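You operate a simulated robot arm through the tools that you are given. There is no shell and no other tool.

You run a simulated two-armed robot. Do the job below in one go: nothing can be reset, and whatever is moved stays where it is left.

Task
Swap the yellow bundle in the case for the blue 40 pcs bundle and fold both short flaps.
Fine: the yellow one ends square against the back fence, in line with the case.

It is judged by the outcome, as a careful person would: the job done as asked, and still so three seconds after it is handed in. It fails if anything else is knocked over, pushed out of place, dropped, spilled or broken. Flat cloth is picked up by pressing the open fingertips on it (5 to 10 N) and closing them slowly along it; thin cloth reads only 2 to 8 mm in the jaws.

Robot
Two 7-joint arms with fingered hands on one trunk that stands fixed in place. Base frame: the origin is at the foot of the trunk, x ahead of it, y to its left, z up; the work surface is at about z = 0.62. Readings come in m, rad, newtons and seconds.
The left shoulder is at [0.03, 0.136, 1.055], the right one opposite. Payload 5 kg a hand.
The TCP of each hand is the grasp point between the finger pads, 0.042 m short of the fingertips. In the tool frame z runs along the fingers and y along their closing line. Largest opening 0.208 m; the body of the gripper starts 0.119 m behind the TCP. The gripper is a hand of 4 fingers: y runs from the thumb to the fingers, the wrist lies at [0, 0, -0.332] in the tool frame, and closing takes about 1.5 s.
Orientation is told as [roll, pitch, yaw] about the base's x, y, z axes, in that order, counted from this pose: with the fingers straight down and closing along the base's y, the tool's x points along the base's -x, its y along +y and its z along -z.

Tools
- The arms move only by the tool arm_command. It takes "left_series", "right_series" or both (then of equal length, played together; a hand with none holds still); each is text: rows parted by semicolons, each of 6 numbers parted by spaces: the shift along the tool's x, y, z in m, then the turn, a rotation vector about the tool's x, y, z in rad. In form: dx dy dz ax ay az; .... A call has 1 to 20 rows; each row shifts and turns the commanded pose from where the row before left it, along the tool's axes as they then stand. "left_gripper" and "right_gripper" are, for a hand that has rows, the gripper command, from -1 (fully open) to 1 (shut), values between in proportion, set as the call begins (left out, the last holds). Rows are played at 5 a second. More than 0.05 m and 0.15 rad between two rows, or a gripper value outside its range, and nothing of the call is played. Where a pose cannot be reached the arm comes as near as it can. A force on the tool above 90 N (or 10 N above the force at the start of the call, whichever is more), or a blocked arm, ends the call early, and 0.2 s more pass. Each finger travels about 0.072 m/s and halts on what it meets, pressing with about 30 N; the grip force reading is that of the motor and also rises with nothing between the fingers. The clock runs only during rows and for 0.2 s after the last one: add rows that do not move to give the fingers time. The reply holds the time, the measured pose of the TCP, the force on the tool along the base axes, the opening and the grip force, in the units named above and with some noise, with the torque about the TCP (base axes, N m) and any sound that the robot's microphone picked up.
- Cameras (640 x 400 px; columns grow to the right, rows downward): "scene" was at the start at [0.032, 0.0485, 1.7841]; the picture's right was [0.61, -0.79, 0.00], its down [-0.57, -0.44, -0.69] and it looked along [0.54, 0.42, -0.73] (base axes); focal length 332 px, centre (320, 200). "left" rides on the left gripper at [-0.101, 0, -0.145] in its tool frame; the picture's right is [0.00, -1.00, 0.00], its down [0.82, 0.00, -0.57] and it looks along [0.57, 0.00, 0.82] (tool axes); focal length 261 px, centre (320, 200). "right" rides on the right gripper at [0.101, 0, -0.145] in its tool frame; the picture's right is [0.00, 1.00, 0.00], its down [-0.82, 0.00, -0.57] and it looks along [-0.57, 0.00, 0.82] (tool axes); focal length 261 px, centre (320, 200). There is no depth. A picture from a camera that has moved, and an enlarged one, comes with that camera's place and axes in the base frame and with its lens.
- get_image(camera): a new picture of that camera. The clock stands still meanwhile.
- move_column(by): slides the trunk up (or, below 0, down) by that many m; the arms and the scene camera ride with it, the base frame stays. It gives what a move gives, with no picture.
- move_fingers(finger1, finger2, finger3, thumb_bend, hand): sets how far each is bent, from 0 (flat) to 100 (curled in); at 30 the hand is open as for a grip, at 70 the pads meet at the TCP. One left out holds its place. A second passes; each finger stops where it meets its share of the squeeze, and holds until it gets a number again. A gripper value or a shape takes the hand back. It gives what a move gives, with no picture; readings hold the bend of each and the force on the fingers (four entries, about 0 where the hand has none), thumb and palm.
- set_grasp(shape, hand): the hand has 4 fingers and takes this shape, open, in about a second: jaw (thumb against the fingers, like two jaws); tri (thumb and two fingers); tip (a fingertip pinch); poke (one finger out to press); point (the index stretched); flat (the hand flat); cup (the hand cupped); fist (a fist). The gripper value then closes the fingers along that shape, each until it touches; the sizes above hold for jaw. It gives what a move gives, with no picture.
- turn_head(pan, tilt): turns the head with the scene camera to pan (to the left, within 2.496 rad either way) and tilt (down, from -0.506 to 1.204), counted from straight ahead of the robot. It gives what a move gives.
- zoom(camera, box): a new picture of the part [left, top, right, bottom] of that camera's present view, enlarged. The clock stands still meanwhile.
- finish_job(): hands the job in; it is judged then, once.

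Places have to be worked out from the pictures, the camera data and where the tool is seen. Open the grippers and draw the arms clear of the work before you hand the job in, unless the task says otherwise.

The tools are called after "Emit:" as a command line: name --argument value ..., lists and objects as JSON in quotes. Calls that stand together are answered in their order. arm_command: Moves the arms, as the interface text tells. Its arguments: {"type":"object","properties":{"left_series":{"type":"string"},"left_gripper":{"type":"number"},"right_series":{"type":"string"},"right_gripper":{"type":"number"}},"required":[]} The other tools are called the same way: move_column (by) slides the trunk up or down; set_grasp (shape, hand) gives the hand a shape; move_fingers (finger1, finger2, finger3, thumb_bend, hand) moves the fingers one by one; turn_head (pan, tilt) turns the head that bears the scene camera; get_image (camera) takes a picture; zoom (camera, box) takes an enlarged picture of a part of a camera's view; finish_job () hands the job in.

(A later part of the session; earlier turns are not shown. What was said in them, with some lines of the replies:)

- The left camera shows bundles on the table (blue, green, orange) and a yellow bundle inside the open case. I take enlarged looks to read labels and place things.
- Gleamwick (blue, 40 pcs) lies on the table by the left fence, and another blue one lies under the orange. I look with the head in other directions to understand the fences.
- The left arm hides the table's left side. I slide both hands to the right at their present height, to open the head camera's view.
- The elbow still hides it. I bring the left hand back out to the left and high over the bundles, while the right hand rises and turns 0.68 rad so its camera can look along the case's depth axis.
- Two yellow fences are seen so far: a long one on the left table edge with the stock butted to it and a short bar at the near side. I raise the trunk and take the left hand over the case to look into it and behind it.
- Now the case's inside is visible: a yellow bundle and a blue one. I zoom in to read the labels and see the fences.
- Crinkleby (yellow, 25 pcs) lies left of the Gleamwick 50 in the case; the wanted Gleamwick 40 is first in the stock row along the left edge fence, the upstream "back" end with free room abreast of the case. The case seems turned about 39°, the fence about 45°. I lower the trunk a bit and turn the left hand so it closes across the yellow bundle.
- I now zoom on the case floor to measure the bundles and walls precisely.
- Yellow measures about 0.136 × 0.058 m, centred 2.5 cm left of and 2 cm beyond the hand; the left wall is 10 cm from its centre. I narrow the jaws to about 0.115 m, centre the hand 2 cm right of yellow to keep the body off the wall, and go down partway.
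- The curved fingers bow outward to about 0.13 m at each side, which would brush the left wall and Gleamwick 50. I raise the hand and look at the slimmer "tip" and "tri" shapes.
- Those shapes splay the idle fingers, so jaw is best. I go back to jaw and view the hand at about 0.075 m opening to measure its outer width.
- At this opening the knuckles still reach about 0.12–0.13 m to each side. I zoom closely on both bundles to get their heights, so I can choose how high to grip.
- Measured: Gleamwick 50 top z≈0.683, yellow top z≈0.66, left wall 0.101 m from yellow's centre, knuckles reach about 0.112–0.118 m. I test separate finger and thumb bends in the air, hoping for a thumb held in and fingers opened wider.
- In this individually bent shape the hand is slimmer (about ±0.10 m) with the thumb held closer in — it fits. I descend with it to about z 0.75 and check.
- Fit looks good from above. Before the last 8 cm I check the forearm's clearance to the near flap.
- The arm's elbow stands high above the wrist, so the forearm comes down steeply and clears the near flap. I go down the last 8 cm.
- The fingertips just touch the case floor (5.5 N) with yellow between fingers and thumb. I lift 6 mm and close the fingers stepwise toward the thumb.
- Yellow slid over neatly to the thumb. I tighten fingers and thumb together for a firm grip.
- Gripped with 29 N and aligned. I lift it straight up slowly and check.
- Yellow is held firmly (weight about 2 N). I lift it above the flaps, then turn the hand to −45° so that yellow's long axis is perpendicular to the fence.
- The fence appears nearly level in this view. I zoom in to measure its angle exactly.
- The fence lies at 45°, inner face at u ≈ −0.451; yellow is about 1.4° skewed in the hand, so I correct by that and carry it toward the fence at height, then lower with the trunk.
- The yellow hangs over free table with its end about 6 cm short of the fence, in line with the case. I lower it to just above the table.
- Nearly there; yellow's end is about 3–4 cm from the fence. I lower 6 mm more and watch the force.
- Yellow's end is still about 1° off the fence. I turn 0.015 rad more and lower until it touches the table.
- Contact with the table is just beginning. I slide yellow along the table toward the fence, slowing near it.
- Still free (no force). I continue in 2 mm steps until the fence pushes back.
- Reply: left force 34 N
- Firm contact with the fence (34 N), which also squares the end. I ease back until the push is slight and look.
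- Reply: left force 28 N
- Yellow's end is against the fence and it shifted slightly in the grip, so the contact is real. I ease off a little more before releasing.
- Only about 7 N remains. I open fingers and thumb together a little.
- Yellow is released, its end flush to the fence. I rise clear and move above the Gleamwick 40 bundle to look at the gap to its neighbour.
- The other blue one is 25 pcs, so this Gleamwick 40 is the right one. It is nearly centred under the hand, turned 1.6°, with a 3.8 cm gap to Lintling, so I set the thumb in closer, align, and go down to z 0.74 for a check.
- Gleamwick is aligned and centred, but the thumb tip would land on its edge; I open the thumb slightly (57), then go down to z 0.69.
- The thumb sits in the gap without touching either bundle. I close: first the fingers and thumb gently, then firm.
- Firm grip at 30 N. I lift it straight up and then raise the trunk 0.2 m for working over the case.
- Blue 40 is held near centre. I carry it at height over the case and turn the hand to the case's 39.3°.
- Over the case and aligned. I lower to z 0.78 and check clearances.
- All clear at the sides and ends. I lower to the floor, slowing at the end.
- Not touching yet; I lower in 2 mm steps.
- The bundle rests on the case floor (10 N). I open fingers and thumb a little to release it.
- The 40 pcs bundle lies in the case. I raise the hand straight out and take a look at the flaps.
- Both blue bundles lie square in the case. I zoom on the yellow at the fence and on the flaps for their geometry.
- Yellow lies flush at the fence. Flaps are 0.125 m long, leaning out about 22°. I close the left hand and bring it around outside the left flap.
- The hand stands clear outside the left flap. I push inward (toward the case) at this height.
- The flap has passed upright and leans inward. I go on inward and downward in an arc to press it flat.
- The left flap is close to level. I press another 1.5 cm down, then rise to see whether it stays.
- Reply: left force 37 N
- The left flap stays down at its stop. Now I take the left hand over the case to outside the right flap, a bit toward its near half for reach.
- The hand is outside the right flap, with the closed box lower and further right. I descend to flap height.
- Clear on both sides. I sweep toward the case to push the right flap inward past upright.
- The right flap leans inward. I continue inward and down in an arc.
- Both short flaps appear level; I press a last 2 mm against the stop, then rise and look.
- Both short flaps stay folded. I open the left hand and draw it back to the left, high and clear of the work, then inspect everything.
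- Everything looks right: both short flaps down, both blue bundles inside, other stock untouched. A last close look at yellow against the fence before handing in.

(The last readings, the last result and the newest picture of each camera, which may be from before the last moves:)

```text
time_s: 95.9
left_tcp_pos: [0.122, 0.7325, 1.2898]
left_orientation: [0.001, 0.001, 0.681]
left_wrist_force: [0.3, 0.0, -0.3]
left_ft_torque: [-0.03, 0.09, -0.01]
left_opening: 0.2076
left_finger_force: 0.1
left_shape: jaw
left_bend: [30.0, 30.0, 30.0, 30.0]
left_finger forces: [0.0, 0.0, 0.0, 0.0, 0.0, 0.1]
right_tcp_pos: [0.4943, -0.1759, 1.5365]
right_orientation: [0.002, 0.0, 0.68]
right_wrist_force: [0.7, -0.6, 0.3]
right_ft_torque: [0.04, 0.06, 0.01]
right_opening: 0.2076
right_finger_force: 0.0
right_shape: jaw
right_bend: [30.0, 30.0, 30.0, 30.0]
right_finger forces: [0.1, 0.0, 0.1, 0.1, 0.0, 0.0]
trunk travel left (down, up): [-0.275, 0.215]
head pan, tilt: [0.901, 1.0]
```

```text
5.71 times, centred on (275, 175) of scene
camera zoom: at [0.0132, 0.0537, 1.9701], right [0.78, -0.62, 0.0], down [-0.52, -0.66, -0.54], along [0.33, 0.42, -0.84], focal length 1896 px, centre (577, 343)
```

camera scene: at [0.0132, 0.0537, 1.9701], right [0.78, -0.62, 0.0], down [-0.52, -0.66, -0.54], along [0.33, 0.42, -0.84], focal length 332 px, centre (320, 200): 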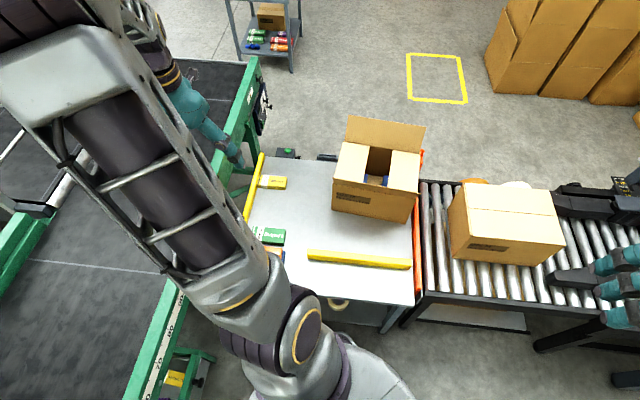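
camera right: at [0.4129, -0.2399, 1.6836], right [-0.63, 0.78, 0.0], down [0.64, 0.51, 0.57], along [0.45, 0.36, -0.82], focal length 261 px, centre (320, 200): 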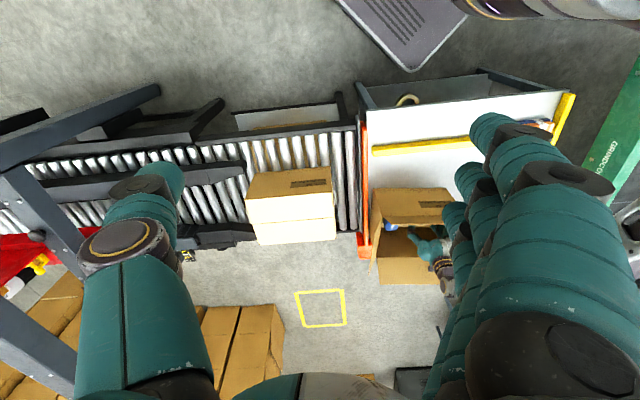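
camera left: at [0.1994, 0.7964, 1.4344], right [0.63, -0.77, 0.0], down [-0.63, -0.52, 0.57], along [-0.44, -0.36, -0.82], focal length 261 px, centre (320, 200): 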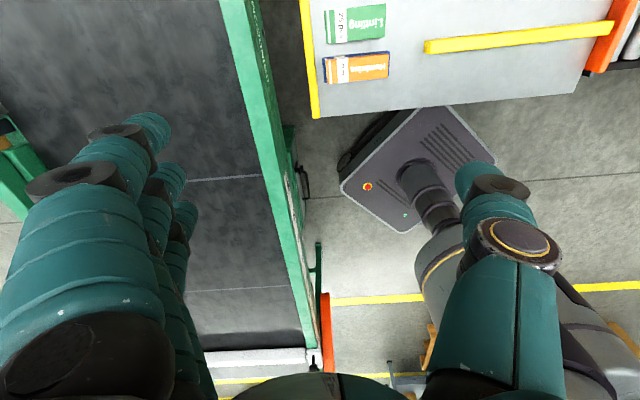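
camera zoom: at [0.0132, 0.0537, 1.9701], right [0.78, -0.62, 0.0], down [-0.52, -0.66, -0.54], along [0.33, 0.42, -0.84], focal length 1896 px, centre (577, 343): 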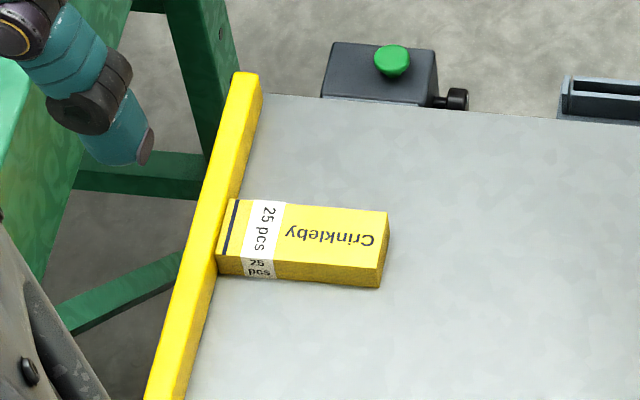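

Yellow is flush and square to the fence, abreast of the case; both hands are open and clear. I hand the job in.

Emit:
finish_job

```text
The job is handed in.
```

I swapped the bundles and folded both short flaps, then handed the job in. No result has come back yet.

- **Case:** the blue Gleamwick 40 pcs is where the yellow one was, about 1 cm off its exact spot. It lies next to the Gleamwick 50 pcs, which I didn't move.
- **Flaps:** both short flaps are folded in against their stops and stayed down when I let go. The long flaps are still open.
- **Yellow bundle (Crinkleby 25 pcs):** its short end sits flush against the long yellow fence on the table's left edge, level with the middle of the case. It is within about 1° of square.
- **Everything else:** the other stock, the closed box and the case looked undisturbed in the last pictures. Both hands are open and clear of the work.

**Uncertain:** I took "back fence" to mean that left-edge fence, because the stock rests along it and it is at the end opposite the roller conveyor. There is also a shorter yellow bar between the robot and the case. If you meant that one, the yellow bundle is in the wrong place.
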